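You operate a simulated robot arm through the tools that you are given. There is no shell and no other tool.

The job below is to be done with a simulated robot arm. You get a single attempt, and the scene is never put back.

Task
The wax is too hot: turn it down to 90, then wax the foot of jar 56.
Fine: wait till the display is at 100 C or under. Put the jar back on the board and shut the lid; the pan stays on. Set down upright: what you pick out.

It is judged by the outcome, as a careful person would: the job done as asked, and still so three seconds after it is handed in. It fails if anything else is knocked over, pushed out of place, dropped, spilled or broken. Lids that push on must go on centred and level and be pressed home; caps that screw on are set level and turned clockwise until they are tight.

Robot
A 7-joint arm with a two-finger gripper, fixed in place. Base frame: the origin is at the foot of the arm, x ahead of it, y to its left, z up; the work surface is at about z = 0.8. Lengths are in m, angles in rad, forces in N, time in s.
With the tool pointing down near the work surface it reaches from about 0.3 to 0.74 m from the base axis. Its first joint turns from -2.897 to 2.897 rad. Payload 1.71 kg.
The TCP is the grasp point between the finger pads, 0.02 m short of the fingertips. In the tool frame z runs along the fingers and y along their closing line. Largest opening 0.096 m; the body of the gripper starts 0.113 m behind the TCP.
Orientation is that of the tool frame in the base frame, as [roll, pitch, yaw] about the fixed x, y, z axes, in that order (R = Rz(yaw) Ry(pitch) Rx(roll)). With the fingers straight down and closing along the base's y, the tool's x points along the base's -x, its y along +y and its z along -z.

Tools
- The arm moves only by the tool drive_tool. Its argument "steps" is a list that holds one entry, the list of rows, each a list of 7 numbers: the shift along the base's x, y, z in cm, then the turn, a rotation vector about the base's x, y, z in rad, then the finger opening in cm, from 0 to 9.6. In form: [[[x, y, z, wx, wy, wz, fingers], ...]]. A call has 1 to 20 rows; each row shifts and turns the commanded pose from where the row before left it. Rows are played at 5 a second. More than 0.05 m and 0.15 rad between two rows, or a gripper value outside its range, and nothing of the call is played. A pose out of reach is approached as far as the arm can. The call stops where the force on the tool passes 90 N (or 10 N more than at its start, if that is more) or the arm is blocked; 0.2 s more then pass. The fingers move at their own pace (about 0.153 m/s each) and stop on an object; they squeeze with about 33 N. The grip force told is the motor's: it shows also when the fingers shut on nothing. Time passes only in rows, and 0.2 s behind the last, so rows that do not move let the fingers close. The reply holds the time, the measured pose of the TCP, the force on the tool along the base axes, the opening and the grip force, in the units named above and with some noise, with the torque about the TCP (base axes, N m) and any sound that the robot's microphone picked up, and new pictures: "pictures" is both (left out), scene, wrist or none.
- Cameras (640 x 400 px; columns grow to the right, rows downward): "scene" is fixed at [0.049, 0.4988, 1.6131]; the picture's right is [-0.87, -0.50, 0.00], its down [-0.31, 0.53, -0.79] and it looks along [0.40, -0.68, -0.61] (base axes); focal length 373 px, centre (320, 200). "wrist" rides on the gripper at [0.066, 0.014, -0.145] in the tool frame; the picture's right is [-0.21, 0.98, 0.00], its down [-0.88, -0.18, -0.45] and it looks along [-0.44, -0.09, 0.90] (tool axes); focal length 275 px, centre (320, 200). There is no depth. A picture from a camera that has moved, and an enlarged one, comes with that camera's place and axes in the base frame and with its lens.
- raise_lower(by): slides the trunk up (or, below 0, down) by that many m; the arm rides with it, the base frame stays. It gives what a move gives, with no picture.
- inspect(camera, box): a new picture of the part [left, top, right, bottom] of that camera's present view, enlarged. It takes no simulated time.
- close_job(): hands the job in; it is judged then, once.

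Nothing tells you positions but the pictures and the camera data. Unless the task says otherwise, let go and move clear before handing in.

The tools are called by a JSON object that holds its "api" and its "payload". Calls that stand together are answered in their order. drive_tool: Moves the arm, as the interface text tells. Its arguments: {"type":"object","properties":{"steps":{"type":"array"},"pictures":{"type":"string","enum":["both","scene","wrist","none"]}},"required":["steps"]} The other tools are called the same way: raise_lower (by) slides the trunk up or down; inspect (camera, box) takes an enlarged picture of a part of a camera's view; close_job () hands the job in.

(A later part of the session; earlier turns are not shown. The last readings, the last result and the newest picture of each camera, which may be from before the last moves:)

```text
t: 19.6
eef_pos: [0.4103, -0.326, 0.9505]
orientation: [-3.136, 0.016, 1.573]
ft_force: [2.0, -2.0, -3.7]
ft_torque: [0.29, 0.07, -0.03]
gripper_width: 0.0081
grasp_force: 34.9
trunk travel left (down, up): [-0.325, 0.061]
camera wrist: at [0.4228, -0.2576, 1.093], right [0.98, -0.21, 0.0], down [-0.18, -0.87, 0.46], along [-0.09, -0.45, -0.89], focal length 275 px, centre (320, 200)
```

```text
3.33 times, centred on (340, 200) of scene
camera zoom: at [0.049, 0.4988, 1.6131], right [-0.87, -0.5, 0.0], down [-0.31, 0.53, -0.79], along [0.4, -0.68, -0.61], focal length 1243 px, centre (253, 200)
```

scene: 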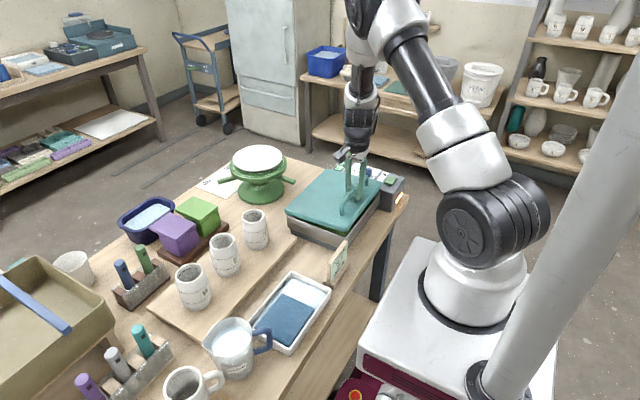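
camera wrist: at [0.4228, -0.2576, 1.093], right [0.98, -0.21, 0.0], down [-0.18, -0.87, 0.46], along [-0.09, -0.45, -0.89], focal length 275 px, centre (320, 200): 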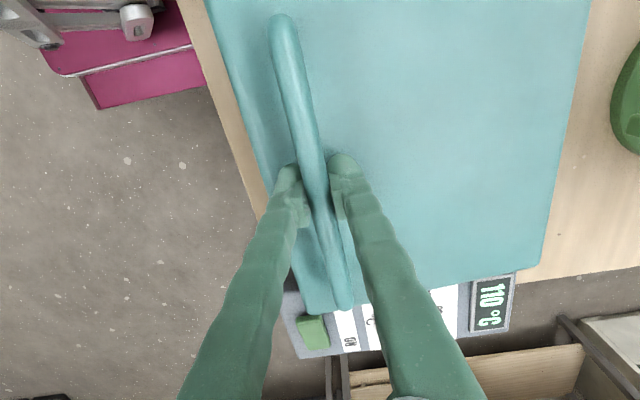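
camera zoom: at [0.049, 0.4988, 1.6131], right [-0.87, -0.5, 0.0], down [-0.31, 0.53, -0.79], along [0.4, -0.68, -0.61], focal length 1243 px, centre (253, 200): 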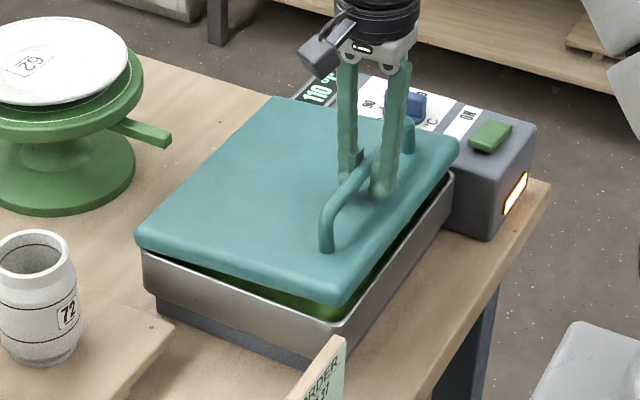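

The lid swings about its far edge, so it is hinged there. I'll follow the arc up about 45° and check.

{"api": "drive_tool", "payload": {"steps": [[[1.11, 0, 2.43, 0, 0, 0, 0.2], [1.46, 0, 2.23, 0, 0, 0, 0.2], [1.78, 0, 2.0, 0, 0, 0, 0.2], [2.06, 0, 1.7, 0, 0, 0, 0.2], [0, 0, 0, 0, 0, 0, 0.2]]]}}

{"api": "inspect", "payload": {"camera": "scene", "box": [250, 100, 410, 260]}}

```text
t: 20.8
eef_pos: [0.476, -0.3271, 1.0341]
orientation: [-3.139, 0.012, 1.57]
ft_force: [8.2, 1.3, -15.7]
ft_torque: [0.0, 0.13, 0.09]
gripper_width: 0.0088
grasp_force: 35.1
trunk travel left (down, up): [-0.325, 0.061]
camera wrist: at [0.4879, -0.2577, 1.1762], right [0.98, -0.21, 0.0], down [-0.18, -0.87, 0.46], along [-0.09, -0.45, -0.89], focal length 275 px, centre (320, 200)
```

scene: 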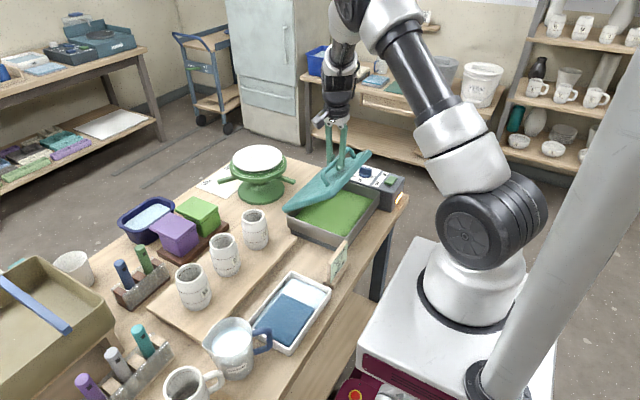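
wrist: 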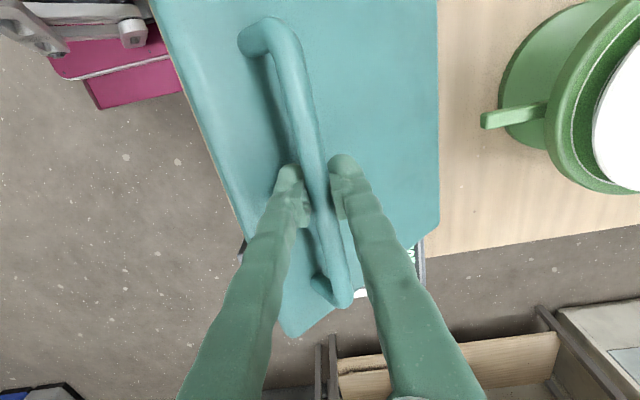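

```text
2.50 times, centred on (330, 180) of scene
camera zoom: at [0.049, 0.4988, 1.6131], right [-0.87, -0.5, 0.0], down [-0.31, 0.53, -0.79], along [0.4, -0.68, -0.61], focal length 932 px, centre (295, 250)
```

zoom: 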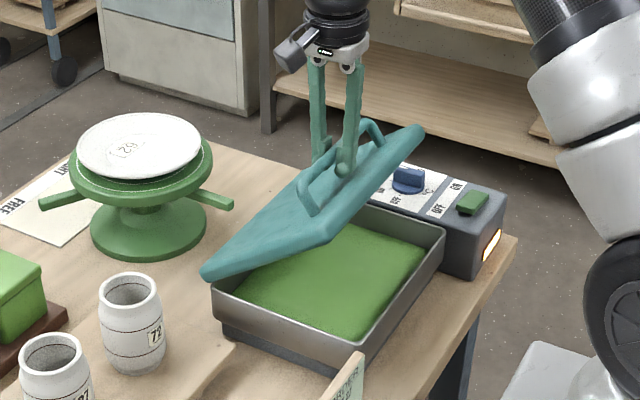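

The lid is swinging well, and the green wax fills the pan. I'll continue along the arc to about 80°, trimming the radius a little because of the pull toward the hinge.

{"api": "drive_tool", "payload": {"steps": [[[2.5, 0, 1.1, 0, 0, 0, 0.2], [2.42, 0, 1.0, 0, 0, 0, 0.2], [2.53, 0, 0.63, 0, 0, 0, 0.2], [2.6, 0, 0.25, 0, 0, 0, 0.2], [0, 0, 0, 0, 0, 0, 0.2]]]}}

{"api": "inspect", "payload": {"camera": "scene", "box": [250, 100, 410, 260]}}

```text
t: 22.0
eef_pos: [0.5753, -0.3262, 1.0647]
orientation: [3.141, 0.02, 1.57]
ft_force: [-0.5, -5.7, 8.7]
ft_torque: [-0.66, -0.05, 0.2]
gripper_width: 0.0082
grasp_force: 35.3
trunk travel left (down, up): [-0.325, 0.061]
camera wrist: at [0.586, -0.2572, 1.2067], right [0.98, -0.21, 0.0], down [-0.18, -0.87, 0.46], along [-0.09, -0.45, -0.89], focal length 275 px, centre (320, 200)
```

scene: 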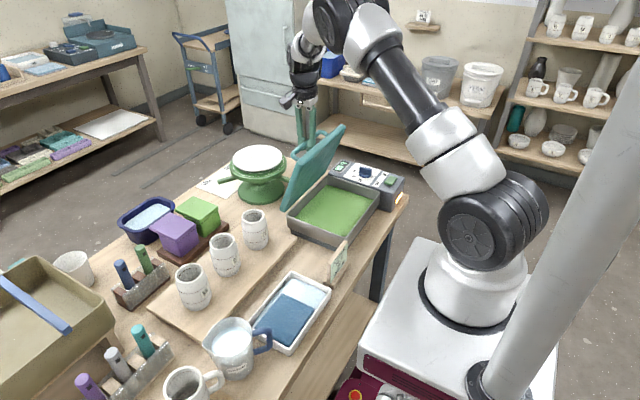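
wrist: 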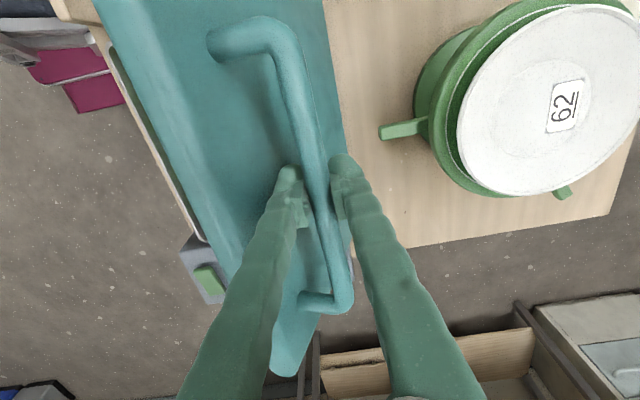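

```text
2.50 times, centred on (330, 180) of scene
camera zoom: at [0.049, 0.4988, 1.6131], right [-0.87, -0.5, 0.0], down [-0.31, 0.53, -0.79], along [0.4, -0.68, -0.61], focal length 932 px, centre (295, 250)
```

zoom: 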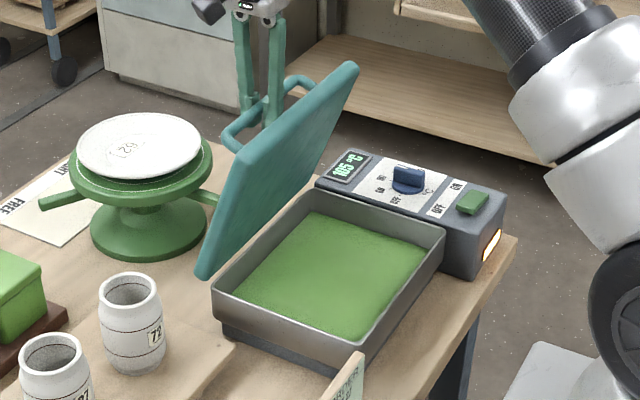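

The display is at 105. I'll swing the lid past vertical.

{"api": "drive_tool", "payload": {"steps": [[[2.6, 0, -0.16, 0, 0, 0, 0.2], [2.4, 0, -0.5, 0, 0, 0, 0.2], [0, 0, 0, 0, 0, 0, 0.2]]]}}

{"api": "inspect", "payload": {"camera": "scene", "box": [230, 100, 410, 260]}}

```text
t: 22.8
eef_pos: [0.6246, -0.3257, 1.0569]
orientation: [3.14, 0.018, 1.571]
ft_force: [5.5, -7.6, 23.9]
ft_torque: [-0.26, 0.05, 0.24]
gripper_width: 0.0078
grasp_force: 35.0
trunk travel left (down, up): [-0.325, 0.061]
camera wrist: at [0.636, -0.2572, 1.2], right [0.98, -0.2, 0.01], down [-0.18, -0.87, 0.46], along [-0.09, -0.45, -0.89], focal length 275 px, centre (320, 200)
```

scene: 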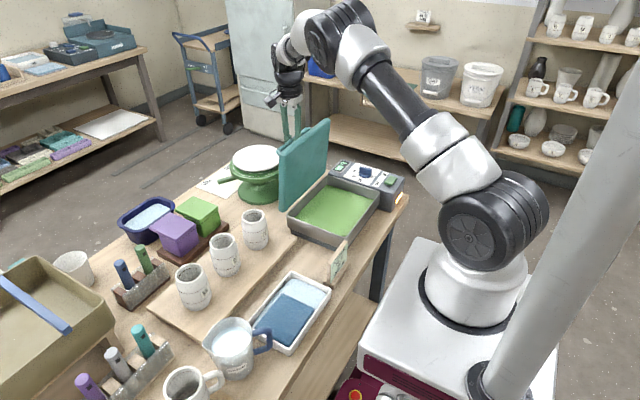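
wrist: 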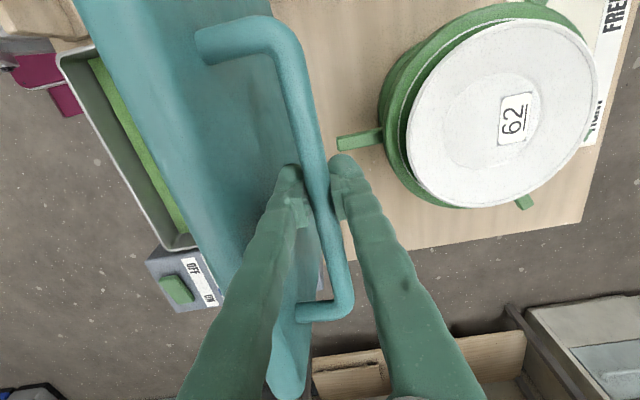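

```text
2.50 times, centred on (320, 180) of scene
camera zoom: at [0.049, 0.4988, 1.6131], right [-0.87, -0.5, 0.0], down [-0.31, 0.53, -0.79], along [0.4, -0.68, -0.61], focal length 932 px, centre (320, 250)
```

zoom: 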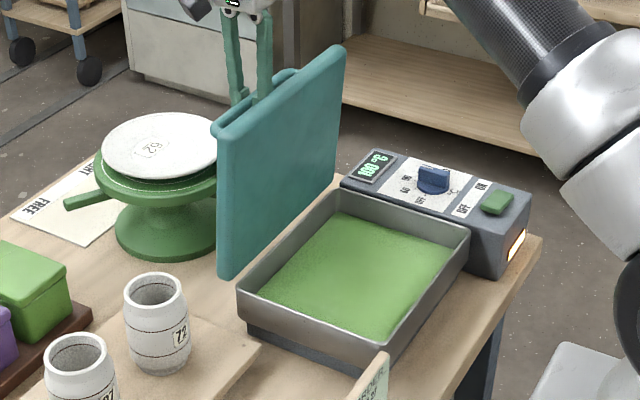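

{"api": "inspect", "payload": {"camera": "scene", "box": [320, 140, 400, 200]}}

{"api": "drive_tool", "payload": {"steps": [[[0.8, 0, 0.3, 0, 0, 0, 0.2], [1.2, 0, -0.1, 0, 0, 0, 0.2], [0, 0, 0, 0, 0, 0, 0.2]]]}}

{"api": "inspect", "payload": {"camera": "scene", "box": [230, 100, 410, 260]}}

```text
6.67 times, centred on (360, 170) of scene
camera zoom: at [0.049, 0.4988, 1.6131], right [-0.87, -0.5, 0.0], down [-0.31, 0.53, -0.79], along [0.4, -0.68, -0.61], focal length 2485 px, centre (53, 400)
```

zoom: 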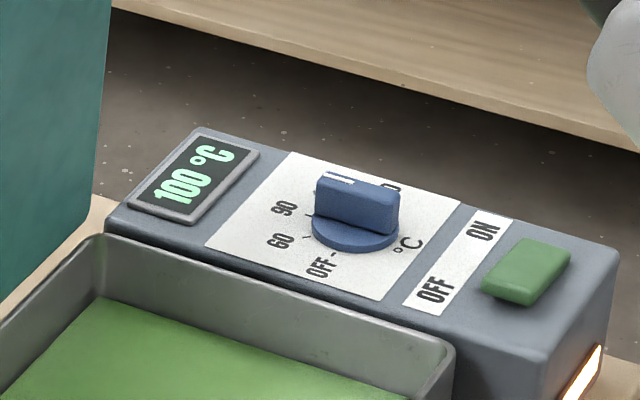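

```text
t: 23.6
eef_pos: [0.6432, -0.3275, 1.0513]
orientation: [-3.126, 0.009, 1.571]
ft_force: [-10.6, -1.2, -30.1]
ft_torque: [-0.48, -0.1, 0.26]
gripper_width: 0.0084
grasp_force: 35.1
trunk travel left (down, up): [-0.325, 0.061]
camera wrist: at [0.6567, -0.2582, 1.195], right [0.98, -0.21, -0.01], down [-0.18, -0.87, 0.45], along [-0.1, -0.44, -0.89], focal length 275 px, centre (320, 200)
```

scene: 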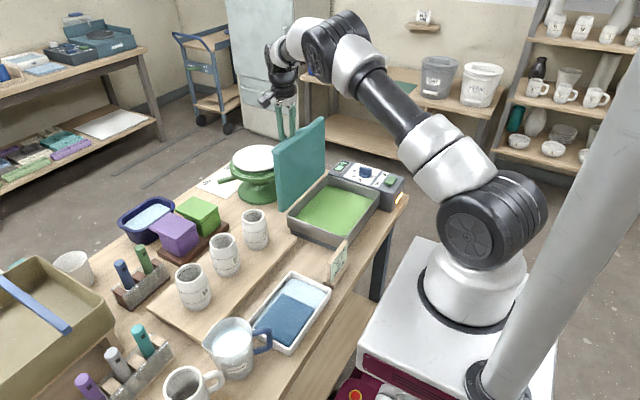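
wrist: 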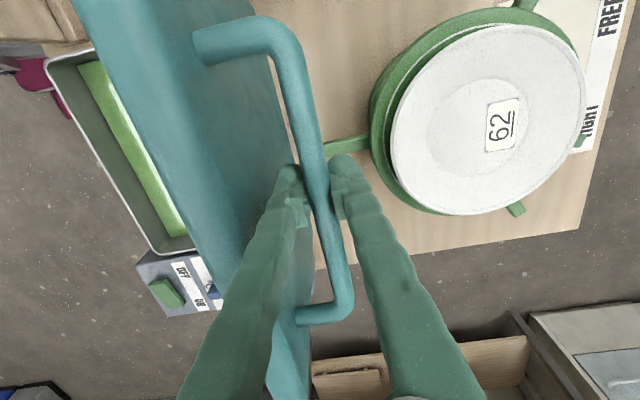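

```text
2.50 times, centred on (320, 180) of scene
camera zoom: at [0.049, 0.4988, 1.6131], right [-0.87, -0.5, 0.0], down [-0.31, 0.53, -0.79], along [0.4, -0.68, -0.61], focal length 932 px, centre (320, 250)
```

zoom: 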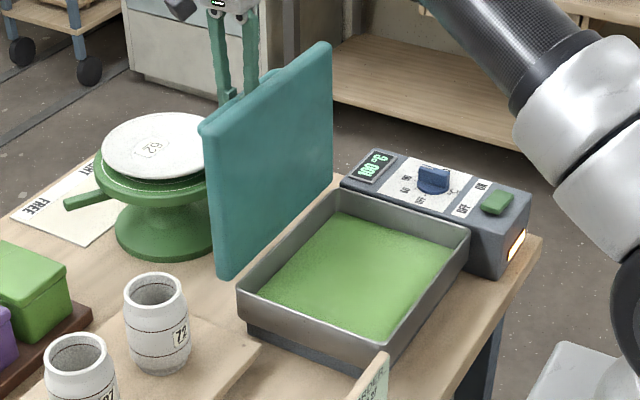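

Display reads 100 and the lid is just past vertical. The grip is being pulled down, so I'll relax the position by about 5 mm and check whether the lid stays on its own.

{"api": "drive_tool", "payload": {"steps": [[[0, 0, -0.3, 0, 0, 0, 0.2], [0, 0, -0.2, 0, 0, 0, 0.2], [0, 0, 0, 0, 0, 0, 0.2]]], "pictures": "none"}}

```text
t: 24.4
eef_pos: [0.6461, -0.3261, 1.0509]
orientation: [-3.137, 0.013, 1.57]
ft_force: [-9.3, 5.0, -28.4]
ft_torque: [0.69, -0.08, 0.2]
gripper_width: 0.0078
grasp_force: 34.8
trunk travel left (down, up): [-0.325, 0.061]
```

{"api": "drive_tool", "payload": {"steps": [[[0, 0, -0.3, 0, 0, 0, 0.2], [0, 0, 0, 0, 0, 0, 0.2], [0, 0, 0, 0, 0, 0, 0.2]]]}}

{"api": "inspect", "payload": {"camera": "scene", "box": [230, 100, 370, 230]}}

{"api": "inspect", "payload": {"camera": "wrist", "box": [200, 80, 420, 260]}}

```text
t: 25.2
eef_pos: [0.6461, -0.3271, 1.05]
orientation: [3.14, 0.016, 1.573]
ft_force: [-2.9, 6.4, -11.3]
ft_torque: [0.76, -0.06, 0.2]
gripper_width: 0.0082
grasp_force: 34.8
trunk travel left (down, up): [-0.325, 0.061]
camera wrist: at [0.6586, -0.2573, 1.1938], right [0.98, -0.2, 0.0], down [-0.18, -0.87, 0.46], along [-0.09, -0.45, -0.89], focal length 275 px, centre (320, 200)
```

scene: 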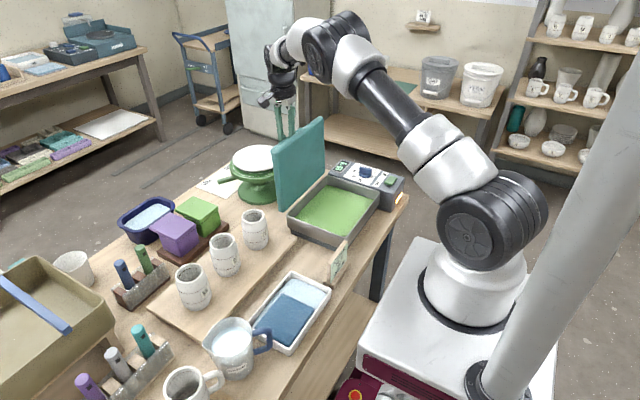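
wrist: 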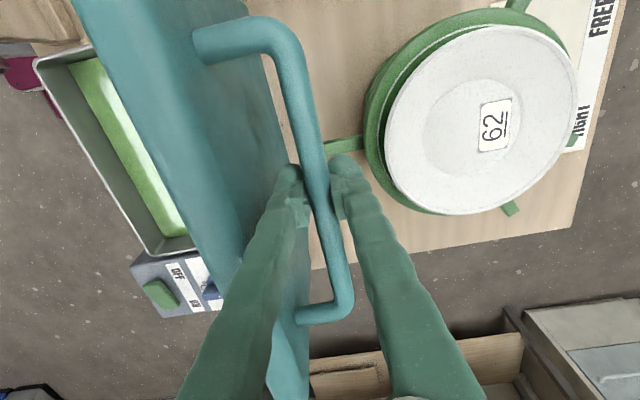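

```text
3.08 times, centred on (300, 165) of scene
camera zoom: at [0.049, 0.4988, 1.6131], right [-0.87, -0.5, 0.0], down [-0.31, 0.53, -0.79], along [0.4, -0.68, -0.61], focal length 1147 px, centre (382, 308)
```

zoom: 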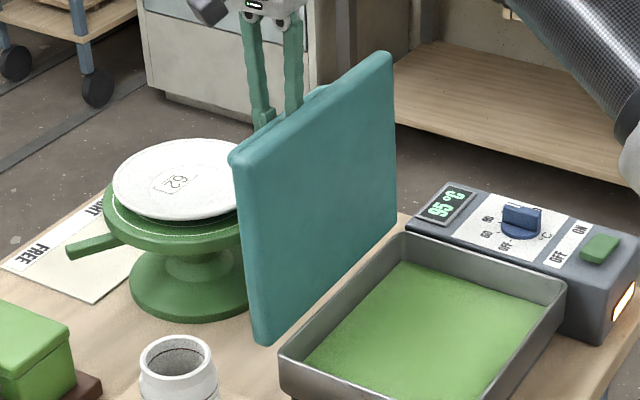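

```text
2.22 times, centred on (310, 170) of wrist
camera zoom: at [0.6586, -0.2573, 1.1938], right [0.98, -0.2, 0.0], down [-0.18, -0.87, 0.46], along [-0.09, -0.45, -0.89], focal length 612 px, centre (342, 267)
```

zoom: 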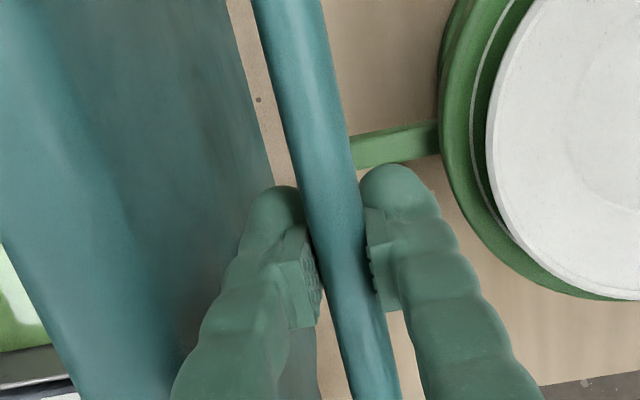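

The display is down to 95, and the lid is at about 97°. To see whether it rests against a stop, I'll open the fingers slightly with the bar still caged between them.

{"api": "drive_tool", "payload": {"steps": [[[0, 0, 0, 0, 0, 0, 1.5], [0, 0, 0, 0, 0, 0, 2.2], [0, 0, 0, 0, 0, 0, 2.2], [0, 0, 0, 0, 0, 0, 2.2]]]}}

{"api": "inspect", "payload": {"camera": "wrist", "box": [200, 80, 420, 260]}}

```text
t: 26.2
eef_pos: [0.6468, -0.3264, 1.0506]
orientation: [-3.14, 0.018, 1.573]
ft_force: [0.1, -0.1, -0.2]
ft_torque: [0.01, 0.05, 0.02]
gripper_width: 0.022
grasp_force: 0.1
trunk travel left (down, up): [-0.325, 0.061]
camera wrist: at [0.6577, -0.2578, 1.1933], right [0.98, -0.2, 0.0], down [-0.18, -0.87, 0.46], along [-0.09, -0.45, -0.89], focal length 275 px, centre (320, 200)
```

scene: 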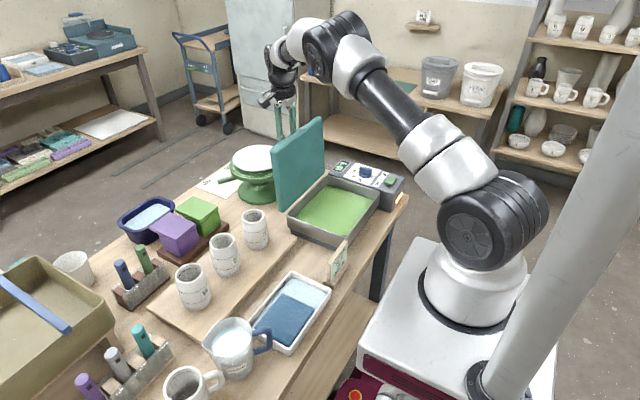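
wrist: 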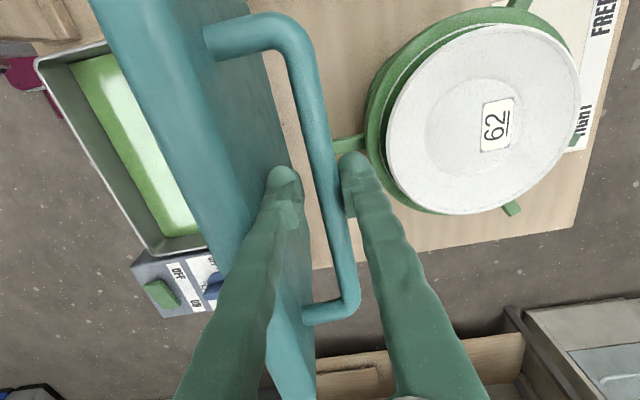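

```text
2.22 times, centred on (310, 170) of wrist
camera zoom: at [0.6577, -0.2578, 1.1933], right [0.98, -0.2, 0.0], down [-0.18, -0.87, 0.46], along [-0.09, -0.45, -0.89], focal length 612 px, centre (342, 267)
```

zoom: 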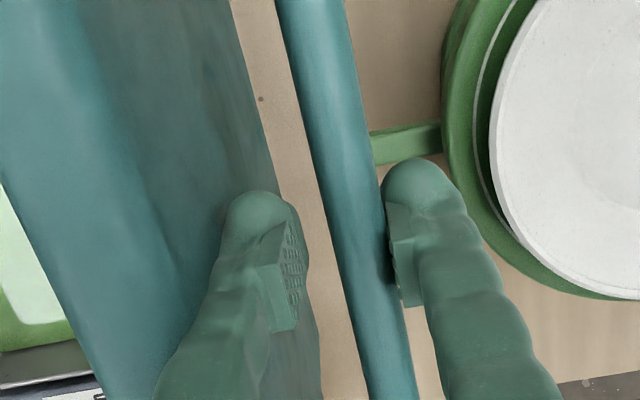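

The bar drifted about 7 mm outward. I'll follow it outward a bit more to see whether it keeps falling or has met its stop.

{"api": "drive_tool", "payload": {"steps": [[[0.4, 0, -0.1, 0, 0, 0, 2.4], [0.4, 0, -0.1, 0, 0, 0, 2.4], [0, 0, 0, 0, 0, 0, 2.4], [0, 0, 0, 0, 0, 0, 2.4]]], "pictures": "wrist"}}

{"api": "inspect", "payload": {"camera": "wrist", "box": [200, 80, 420, 260]}}

```text
t: 27.2
eef_pos: [0.6539, -0.3272, 1.0479]
orientation: [-3.138, 0.013, 1.571]
ft_force: [0.6, 0.2, -0.5]
ft_torque: [-0.01, -0.01, 0.03]
gripper_width: 0.0238
grasp_force: 0.1
trunk travel left (down, up): [-0.325, 0.061]
camera wrist: at [0.666, -0.2578, 1.1917], right [0.98, -0.2, 0.0], down [-0.18, -0.87, 0.46], along [-0.09, -0.45, -0.89], focal length 275 px, centre (320, 200)
```

wrist: 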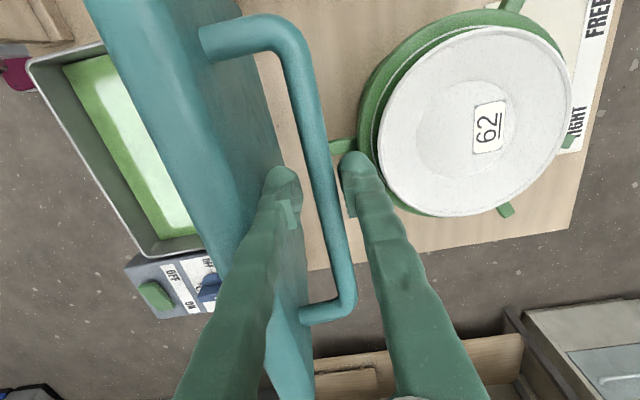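

```text
2.22 times, centred on (310, 170) of wrist
camera zoom: at [0.666, -0.2578, 1.1917], right [0.98, -0.2, 0.0], down [-0.18, -0.87, 0.46], along [-0.09, -0.45, -0.89], focal length 612 px, centre (342, 267)
```

zoom: 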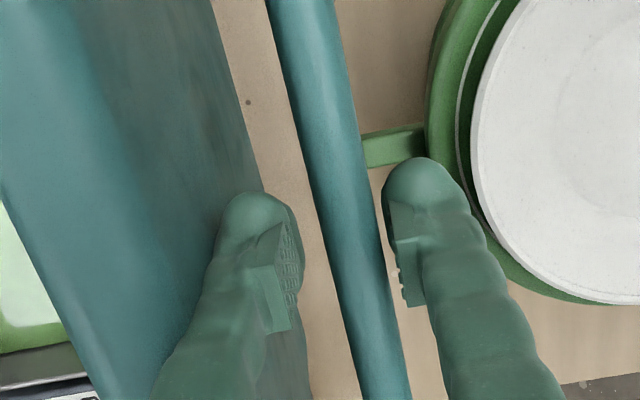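

{"api": "drive_tool", "payload": {"steps": [[[0, 0, 0, 0, 0, 0, 2.4], [0, 0, 0, 0, 0, 0, 2.4], [0, 0, 0, 0, 0, 0, 2.4], [0, 0, 0, 0, 0, 0, 2.4], [0, 0, 0, 0, 0, 0, 2.4]]], "pictures": "wrist"}}

{"api": "inspect", "payload": {"camera": "wrist", "box": [200, 80, 420, 260]}}

```text
t: 28.4
eef_pos: [0.6531, -0.3277, 1.0488]
orientation: [-3.14, 0.017, 1.572]
ft_force: [0.9, -0.1, 0.7]
ft_torque: [0.01, 0.01, -0.04]
gripper_width: 0.0238
grasp_force: 0.0
trunk travel left (down, up): [-0.325, 0.061]
camera wrist: at [0.666, -0.2579, 1.1918], right [0.98, -0.2, 0.0], down [-0.18, -0.87, 0.46], along [-0.09, -0.45, -0.89], focal length 275 px, centre (320, 200)
```

wrist: 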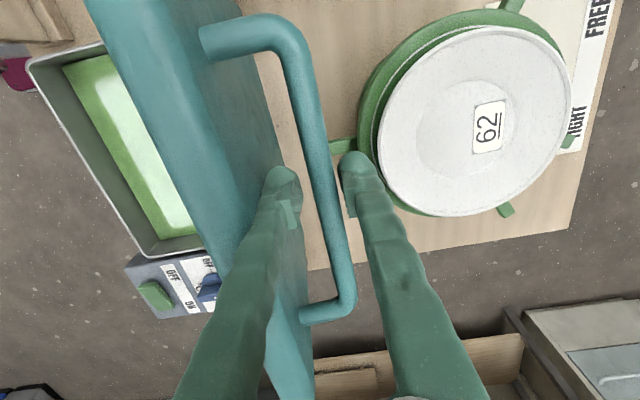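

```text
2.22 times, centred on (310, 170) of wrist
camera zoom: at [0.666, -0.2579, 1.1918], right [0.98, -0.2, 0.0], down [-0.18, -0.87, 0.46], along [-0.09, -0.45, -0.89], focal length 612 px, centre (342, 267)
```

zoom: 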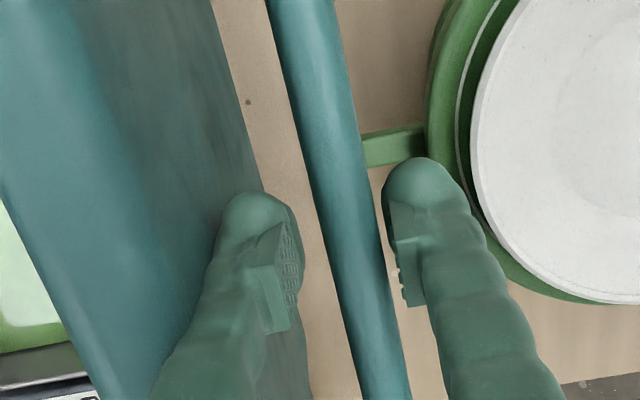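

The lid now rests open at its stop (about 100°) without my support. I'll rise straight off the bar, then move toward the jars while turning the wrist half a turn (fingers still closing along x).

{"api": "drive_tool", "payload": {"steps": [[[0, 0, 2.5, 0, 0, 0, 2.4], [0, 0, 3.5, 0, 0, 0, 2.4], [0, 0, 4, 0, 0, 0, 2.4], [-0.3, 0.5, 4, 0, 0, 0, 2.4], [-0.3, 1.8, 2, 0, 0, 0.143, 2.4], [-0.3, 1.8, 0, 0, 0, 0.143, 4], [-0.3, 1.8, 0, 0, 0, 0.143, 6], [-0.3, 1.8, 0, 0, 0, 0.143, 9.6], [-0.3, 1.8, 0, 0, 0, 0.143, 9.6], [-0.3, 1.8, 0, 0, 0, 0.143, 9.6], [-0.3, 1.8, 0, 0, 0, 0.143, 9.6], [-0.3, 1.8, 0, 0, 0, 0.143, 9.6], [-0.3, 1.8, 0, 0, 0, 0.143, 9.6], [-0.3, 1.8, 0, 0, 0, 0.143, 9.6], [-0.3, 1.8, 0, 0, 0, 0.143, 9.6], [-0.3, 1.8, 0, 0, 0, 0.143, 9.6], [-0.3, 1.8, 0, 0, 0, 0.143, 9.6], [-0.3, 1.8, 0, 0, 0, 0.143, 9.6], [0, 1.8, 0, 0, 0, 0.143, 9.6]]]}}

{"api": "inspect", "payload": {"camera": "scene", "box": [230, 100, 410, 260]}}

```text
t: 29.2
eef_pos: [0.6351, -0.3288, 1.1566]
orientation: [3.125, 0.015, 1.572]
ft_force: [-1.3, 0.6, -0.2]
ft_torque: [-0.05, -0.15, 0.03]
gripper_width: 0.0241
grasp_force: 0.1
trunk travel left (down, up): [-0.325, 0.061]
stopped in row 4: the arm was blocked; the commanded pose is now the measured one
camera wrist: at [0.6437, -0.2591, 1.3007], right [0.98, -0.21, 0.02], down [-0.19, -0.87, 0.46], along [-0.08, -0.45, -0.89], focal length 275 px, centre (320, 200)
```

scene: 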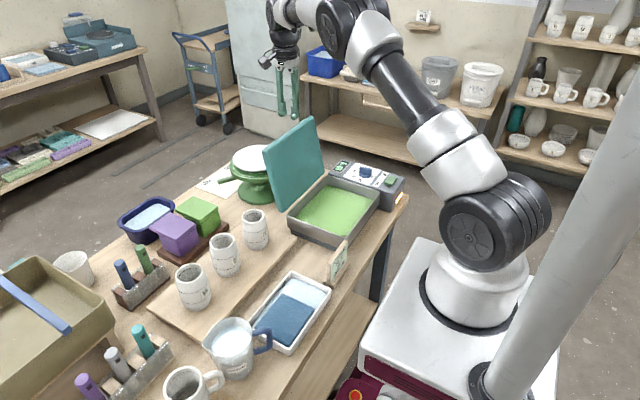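
wrist: 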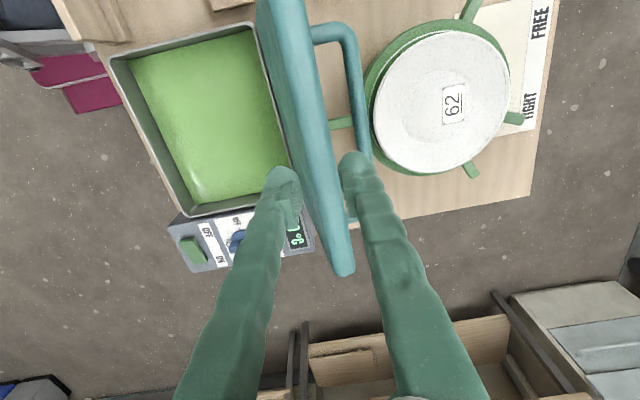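

```text
2.50 times, centred on (320, 180) of scene
camera zoom: at [0.049, 0.4988, 1.6131], right [-0.87, -0.5, 0.0], down [-0.31, 0.53, -0.79], along [0.4, -0.68, -0.61], focal length 932 px, centre (320, 250)
```

zoom: 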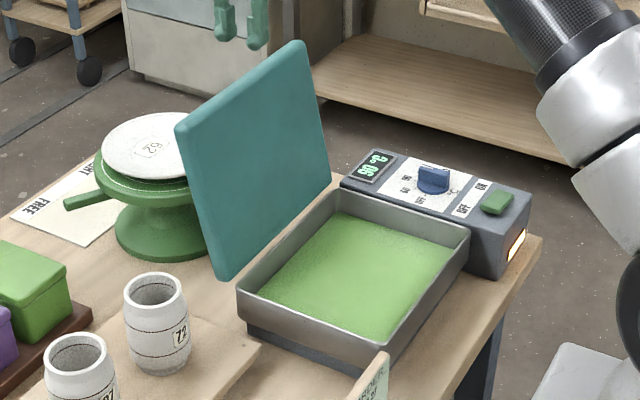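

The arm met its reach limit going up there, but it's clear of the lid, which stands open on its own. I'll draw back toward the base while rising, then continue toward the jars with the half turn.

{"api": "drive_tool", "payload": {"steps": [[[-2, 1, 0.5, 0, 0, 0, 2.4], [-2.5, 1.5, 0.8, 0, 0, 0.1, 2.4], [-2, 2, 1, 0, 0, 0.143, 2.4], [0, 2, 1, 0, 0, 0.143, 4], [0, 2, 0.5, 0, 0, 0.143, 6], [0, 2, 0.5, 0, 0, 0.143, 9.6], [0, 2, 0, 0, 0, 0.143, 9.6], [0, 2, 0, 0, 0, 0.143, 9.6], [0, 2, 0, 0, 0, 0.143, 9.6], [0, 2, 0, 0, 0, 0.143, 9.6], [0, 2, 0, 0, 0, 0.143, 9.6], [0, 2, 0, 0, 0, 0.143, 9.6], [0, 2, 0, 0, 0, 0.143, 9.6], [0, 2, 0, 0, 0, 0.143, 9.6], [0, 2, 0, 0, 0, 0.143, 9.6], [0, 2, 0, 0, 0, 0.143, 9.6], [0, 1.5, 0, 0, 0, 0.143, 9.6], [0, 1.0, 0, 0, 0, 0.143, 9.6], [0, 0, 0, 0, 0, 0.143, 9.6], [0, 0, 0, 0, 0, 0.143, 9.6]]]}}

```text
t: 33.4
eef_pos: [0.5711, 0.0023, 1.1966]
orientation: [3.127, 0.015, -2.037]
ft_force: [-0.8, -0.5, 0.4]
ft_torque: [-0.02, -0.04, 0.02]
gripper_width: 0.0961
grasp_force: 0.0
trunk travel left (down, up): [-0.325, 0.061]
camera wrist: at [0.5294, -0.0524, 1.3397], right [-0.78, 0.62, 0.02], down [0.56, 0.69, 0.45], along [0.27, 0.37, -0.89], focal length 275 px, centre (320, 200)
```

scene: 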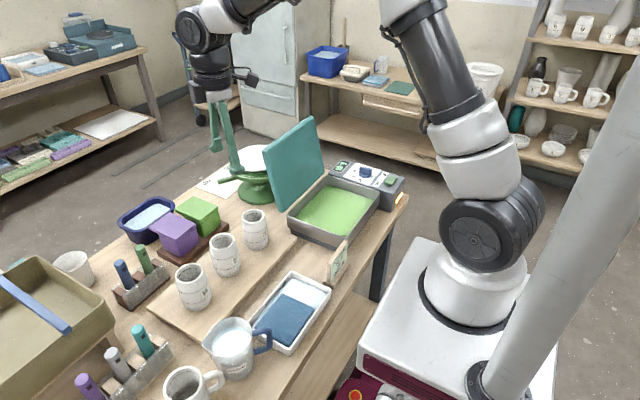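
wrist: 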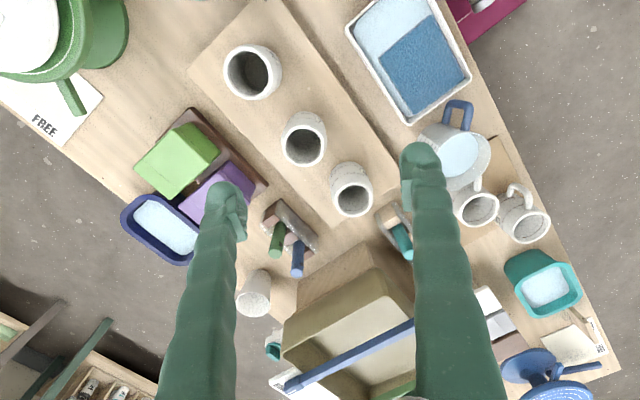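

All three jars are in view, and jar 56 is the one furthest from the pan. I'll zoom in to fix its position.

{"api": "inspect", "payload": {"camera": "wrist", "box": [200, 20, 440, 260]}}

{"api": "inspect", "payload": {"camera": "scene", "box": [130, 200, 280, 330]}}

```text
1.67 times, centred on (320, 140) of wrist
camera zoom: at [0.5294, -0.0524, 1.3397], right [-0.78, 0.62, 0.02], down [0.56, 0.69, 0.45], along [0.27, 0.37, -0.89], focal length 459 px, centre (320, 300)
```

zoom: 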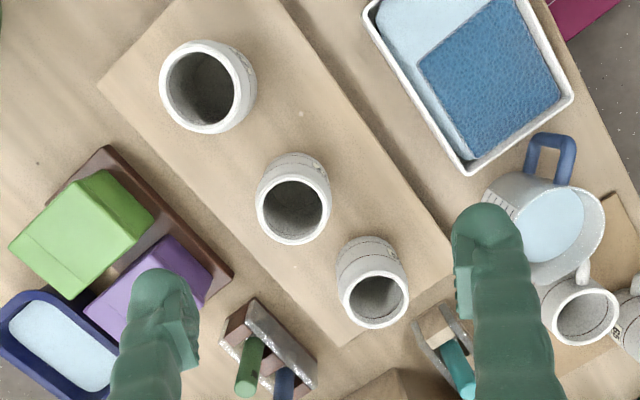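

```text
3.08 times, centred on (205, 265) of scene
camera zoom: at [0.049, 0.4988, 1.6131], right [-0.87, -0.5, 0.0], down [-0.31, 0.53, -0.79], along [0.4, -0.68, -0.61], focal length 1147 px, centre (674, 0)
```

zoom: 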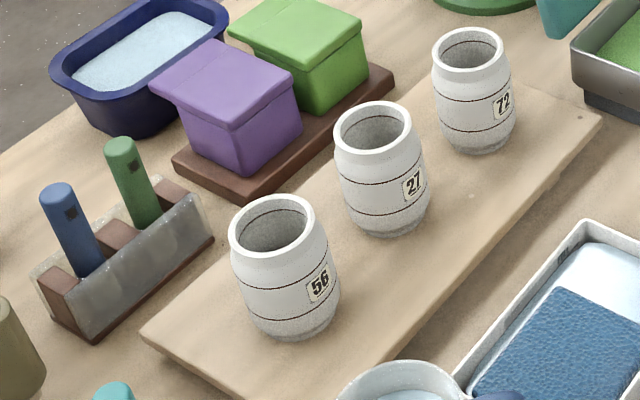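

Jar 56's rim centre comes out at about (0.611, 0.146, 0.94), with its foot at about 0.82 on the board. I'll level the tool, finish the turn, and hover right above it.

{"api": "drive_tool", "payload": {"steps": [[[0, 0, 0, -0.02, -0.006, 0, 9.6], [0.8, 2.88, -2.7, 0, 0, 0.0932, 9.6], [0.8, 2.88, -2.7, 0, 0, 0.0932, 9.6], [0.8, 2.88, -2.7, 0, 0, 0.0932, 9.6], [0.8, 2.88, -2.7, 0, 0, 0.0932, 9.6], [0.8, 2.88, -2.7, 0, 0, 0.0932, 9.6], [0, 0, 0, 0, 0, 0, 9.6], [0, 0, 0, 0, 0, 0, 9.6]]]}}

{"api": "inspect", "payload": {"camera": "wrist", "box": [220, 40, 440, 240]}}

{"api": "inspect", "payload": {"camera": "scene", "box": [100, 170, 280, 330]}}

```text
t: 35.2
eef_pos: [0.6115, 0.1487, 1.062]
orientation: [3.141, -0.001, -1.572]
ft_force: [0.4, 0.0, 0.3]
ft_torque: [-0.01, 0.02, 0.0]
gripper_width: 0.0961
grasp_force: 0.2
trunk travel left (down, up): [-0.325, 0.061]
camera wrist: at [0.5958, 0.0844, 1.2061], right [-0.98, 0.21, 0.0], down [0.19, 0.88, 0.44], along [0.09, 0.44, -0.9], focal length 275 px, centre (320, 200)
```

scene: 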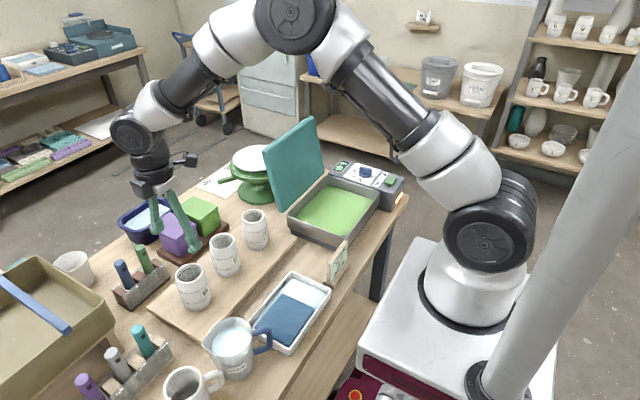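
wrist: 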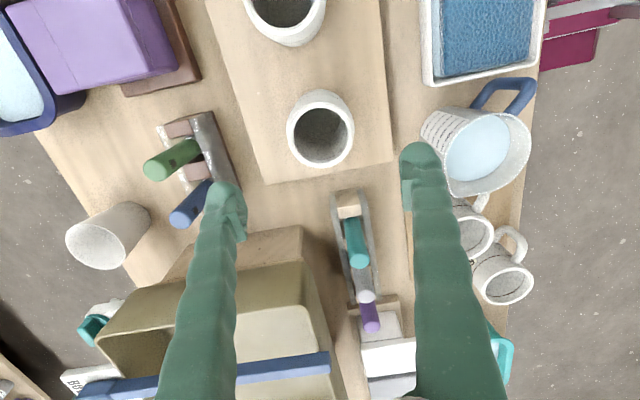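

```text
2.00 times, centred on (330, 140) of wrist
camera zoom: at [0.5958, 0.0844, 1.2061], right [-0.98, 0.21, 0.0], down [0.19, 0.88, 0.44], along [0.09, 0.44, -0.9], focal length 551 px, centre (300, 320)
```

zoom: 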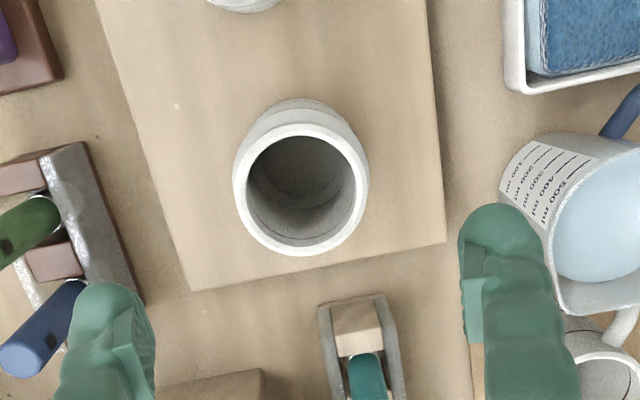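

```text
2.50 times, centred on (190, 250) of scene
camera zoom: at [0.049, 0.4988, 1.6131], right [-0.87, -0.5, 0.0], down [-0.31, 0.53, -0.79], along [0.4, -0.68, -0.61], focal length 932 px, centre (645, 75)
```

zoom: 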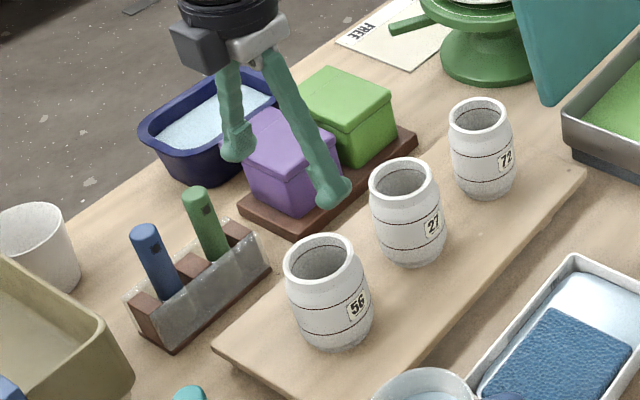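

The tool is level. The jar centre refines to about (0.608, 0.146), so I'll shift a few mm and descend until the tips are near rim height for a check.

{"api": "drive_tool", "payload": {"steps": [[[-0.35, -0.25, -3, 0, 0, 0, 9.6], [0, 0, -3.5, 0, 0, 0, 9.6], [0, 0, -3, 0, 0, 0, 9.6], [0, 0, 0, 0, 0, 0, 9.6], [0, 0, 0, 0, 0, 0, 9.6]]]}}

{"api": "inspect", "payload": {"camera": "wrist", "box": [200, 80, 440, 280]}}

{"api": "inspect", "payload": {"camera": "scene", "box": [130, 200, 270, 330]}}

```text
t: 36.4
eef_pos: [0.6071, 0.1428, 0.966]
orientation: [3.14, 0.0, -1.573]
ft_force: [-0.4, -0.9, 0.0]
ft_torque: [0.01, -0.02, 0.03]
gripper_width: 0.0962
grasp_force: 0.1
trunk travel left (down, up): [-0.325, 0.061]
camera wrist: at [0.5905, 0.0788, 1.1103], right [-0.98, 0.21, 0.0], down [0.19, 0.88, 0.45], along [0.09, 0.44, -0.9], focal length 275 px, centre (320, 200)
```

scene: 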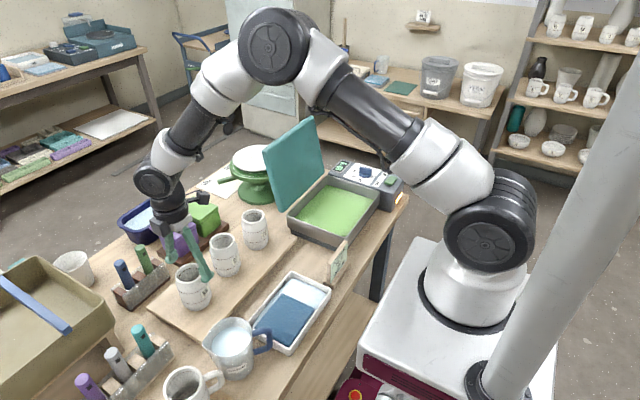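
wrist: 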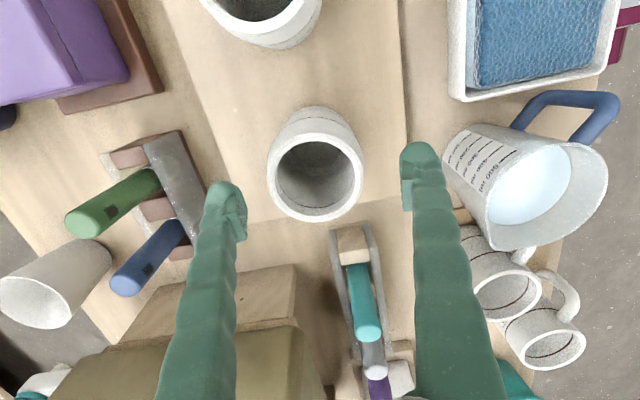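

```text
2.00 times, centred on (320, 180) of wrist
camera zoom: at [0.5905, 0.0788, 1.1103], right [-0.98, 0.21, 0.0], down [0.19, 0.88, 0.45], along [0.09, 0.44, -0.9], focal length 551 px, centre (320, 240)
```

zoom: 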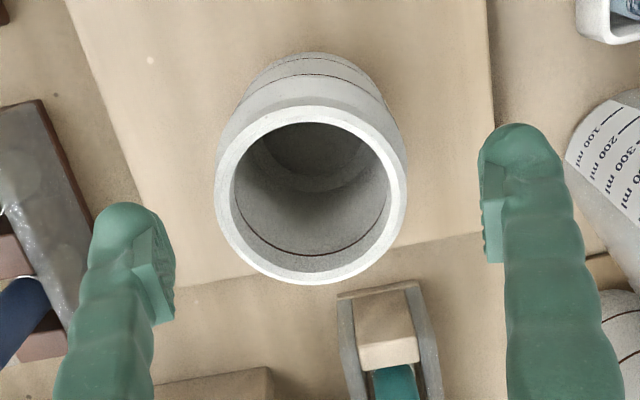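

```text
3.08 times, centred on (200, 265) of scene
camera zoom: at [0.049, 0.4988, 1.6131], right [-0.87, -0.5, 0.0], down [-0.31, 0.53, -0.79], along [0.4, -0.68, -0.61], focal length 1147 px, centre (689, 0)
```

zoom: 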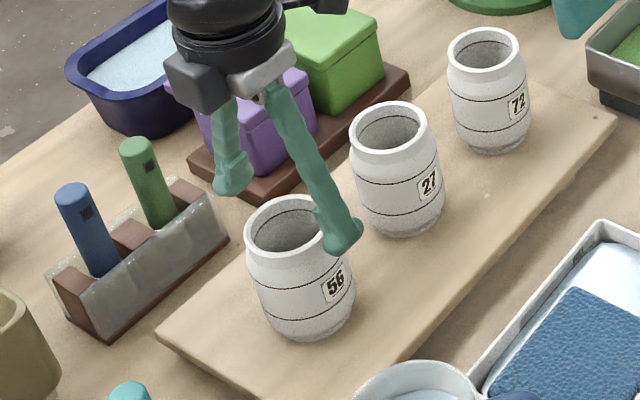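

The jar centre is at about (0.607, 0.1455) and the tool is aligned with it. I'll descend around the jar with the fingers wide open.

{"api": "drive_tool", "payload": {"steps": [[[0, 0.25, -2, 0, 0, 0, 9.6], [0, 0, -2, 0, 0, 0, 9.6], [0, 0, -1.5, 0, 0, 0, 9.6], [0, 0, -1.5, 0, 0, 0, 9.6], [0, 0, 0, 0, 0, 0, 9.6], [0, 0, 0, 0, 0, 0, 9.6]]]}}

{"api": "inspect", "payload": {"camera": "wrist", "box": [200, 80, 440, 280]}}

{"api": "inspect", "payload": {"camera": "scene", "box": [130, 200, 270, 330]}}

```text
t: 37.8
eef_pos: [0.6081, 0.1452, 0.897]
orientation: [-3.141, 0.001, -1.574]
ft_force: [-0.2, -0.7, -0.1]
ft_torque: [0.0, 0.0, -0.02]
gripper_width: 0.0959
grasp_force: 0.0
trunk travel left (down, up): [-0.325, 0.061]
camera wrist: at [0.5925, 0.0808, 1.0413], right [-0.98, 0.21, 0.0], down [0.19, 0.88, 0.45], along [0.09, 0.44, -0.9], focal length 275 px, centre (320, 200)
```

scene: 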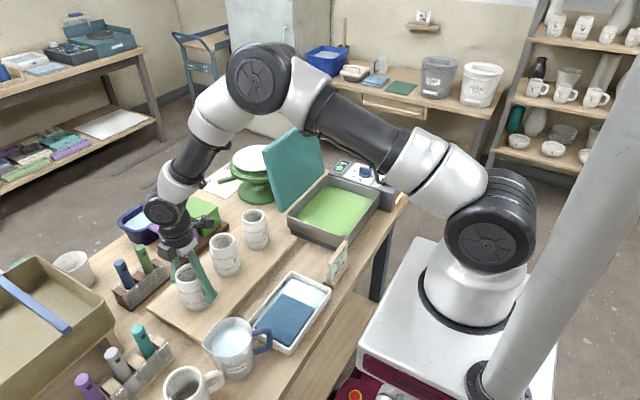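
wrist: 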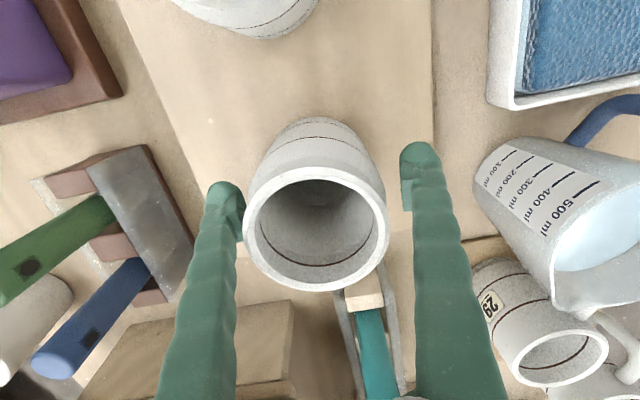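

```text
2.00 times, centred on (320, 180) of wrist
camera zoom: at [0.5925, 0.0808, 1.0413], right [-0.98, 0.21, 0.0], down [0.19, 0.88, 0.45], along [0.09, 0.44, -0.9], focal length 551 px, centre (320, 240)
```

zoom: 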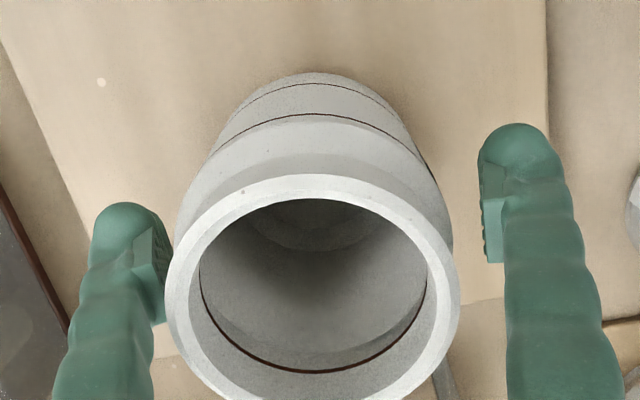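

```text
3.08 times, centred on (200, 265) of scene
camera zoom: at [0.049, 0.4988, 1.6131], right [-0.87, -0.5, 0.0], down [-0.31, 0.53, -0.79], along [0.4, -0.68, -0.61], focal length 1147 px, centre (689, 0)
```

zoom: 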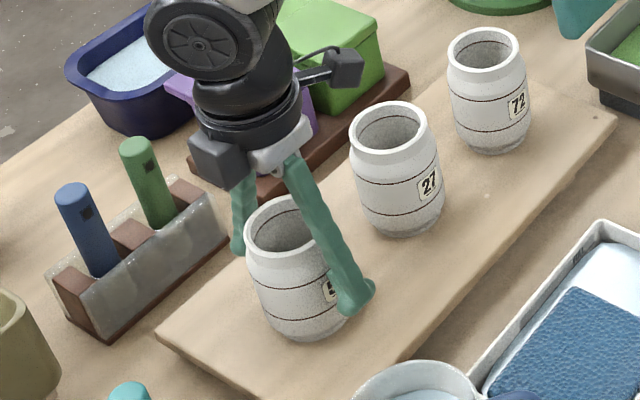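

The fingers pass the belly cleanly. I'll lower 8 mm more and close on the jar.

{"api": "drive_tool", "payload": {"steps": [[[0, 0, -0.8, 0, 0, 0, 9.6], [0, 0, 0, 0, 0, 0, 9.6], [0, 0, 0, 0, 0, 0, 9.0], [0, 0, 0, 0, 0, 0, 8.4], [0, 0, 0, 0, 0, 0, 7.5], [0, 0, 0, 0, 0, 0, 7.0], [0, 0, 0, 0, 0, 0, 7.0], [0, 0, 0, 0, 0, 0, 7.0]]]}}

{"api": "inspect", "payload": {"camera": "wrist", "box": [200, 80, 440, 280]}}

```text
t: 39.6
eef_pos: [0.6086, 0.1434, 0.8882]
orientation: [3.141, 0.002, -1.574]
ft_force: [0.2, 0.3, 0.9]
ft_torque: [0.01, 0.04, 0.01]
gripper_width: 0.0823
grasp_force: 33.5
trunk travel left (down, up): [-0.325, 0.061]
camera wrist: at [0.5929, 0.0804, 1.0335], right [-0.98, 0.21, 0.0], down [0.19, 0.88, 0.45], along [0.09, 0.44, -0.9], focal length 275 px, centre (320, 200)
```

scene: 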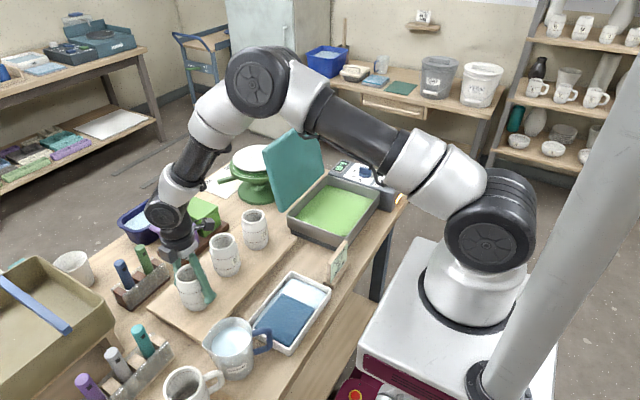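
wrist: 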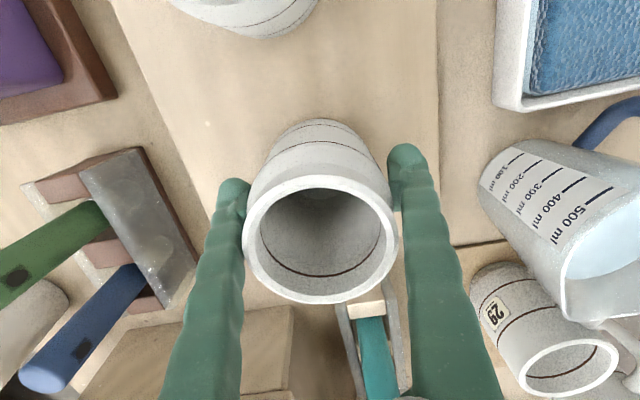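

```text
2.00 times, centred on (320, 180) of wrist
camera zoom: at [0.5929, 0.0804, 1.0335], right [-0.98, 0.21, 0.0], down [0.19, 0.88, 0.45], along [0.09, 0.44, -0.9], focal length 551 px, centre (320, 240)
```

zoom: 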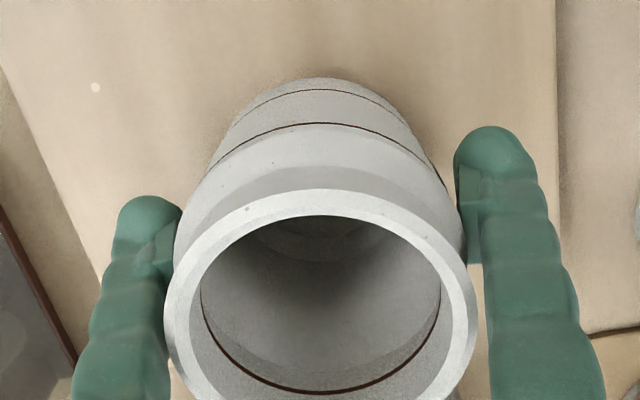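

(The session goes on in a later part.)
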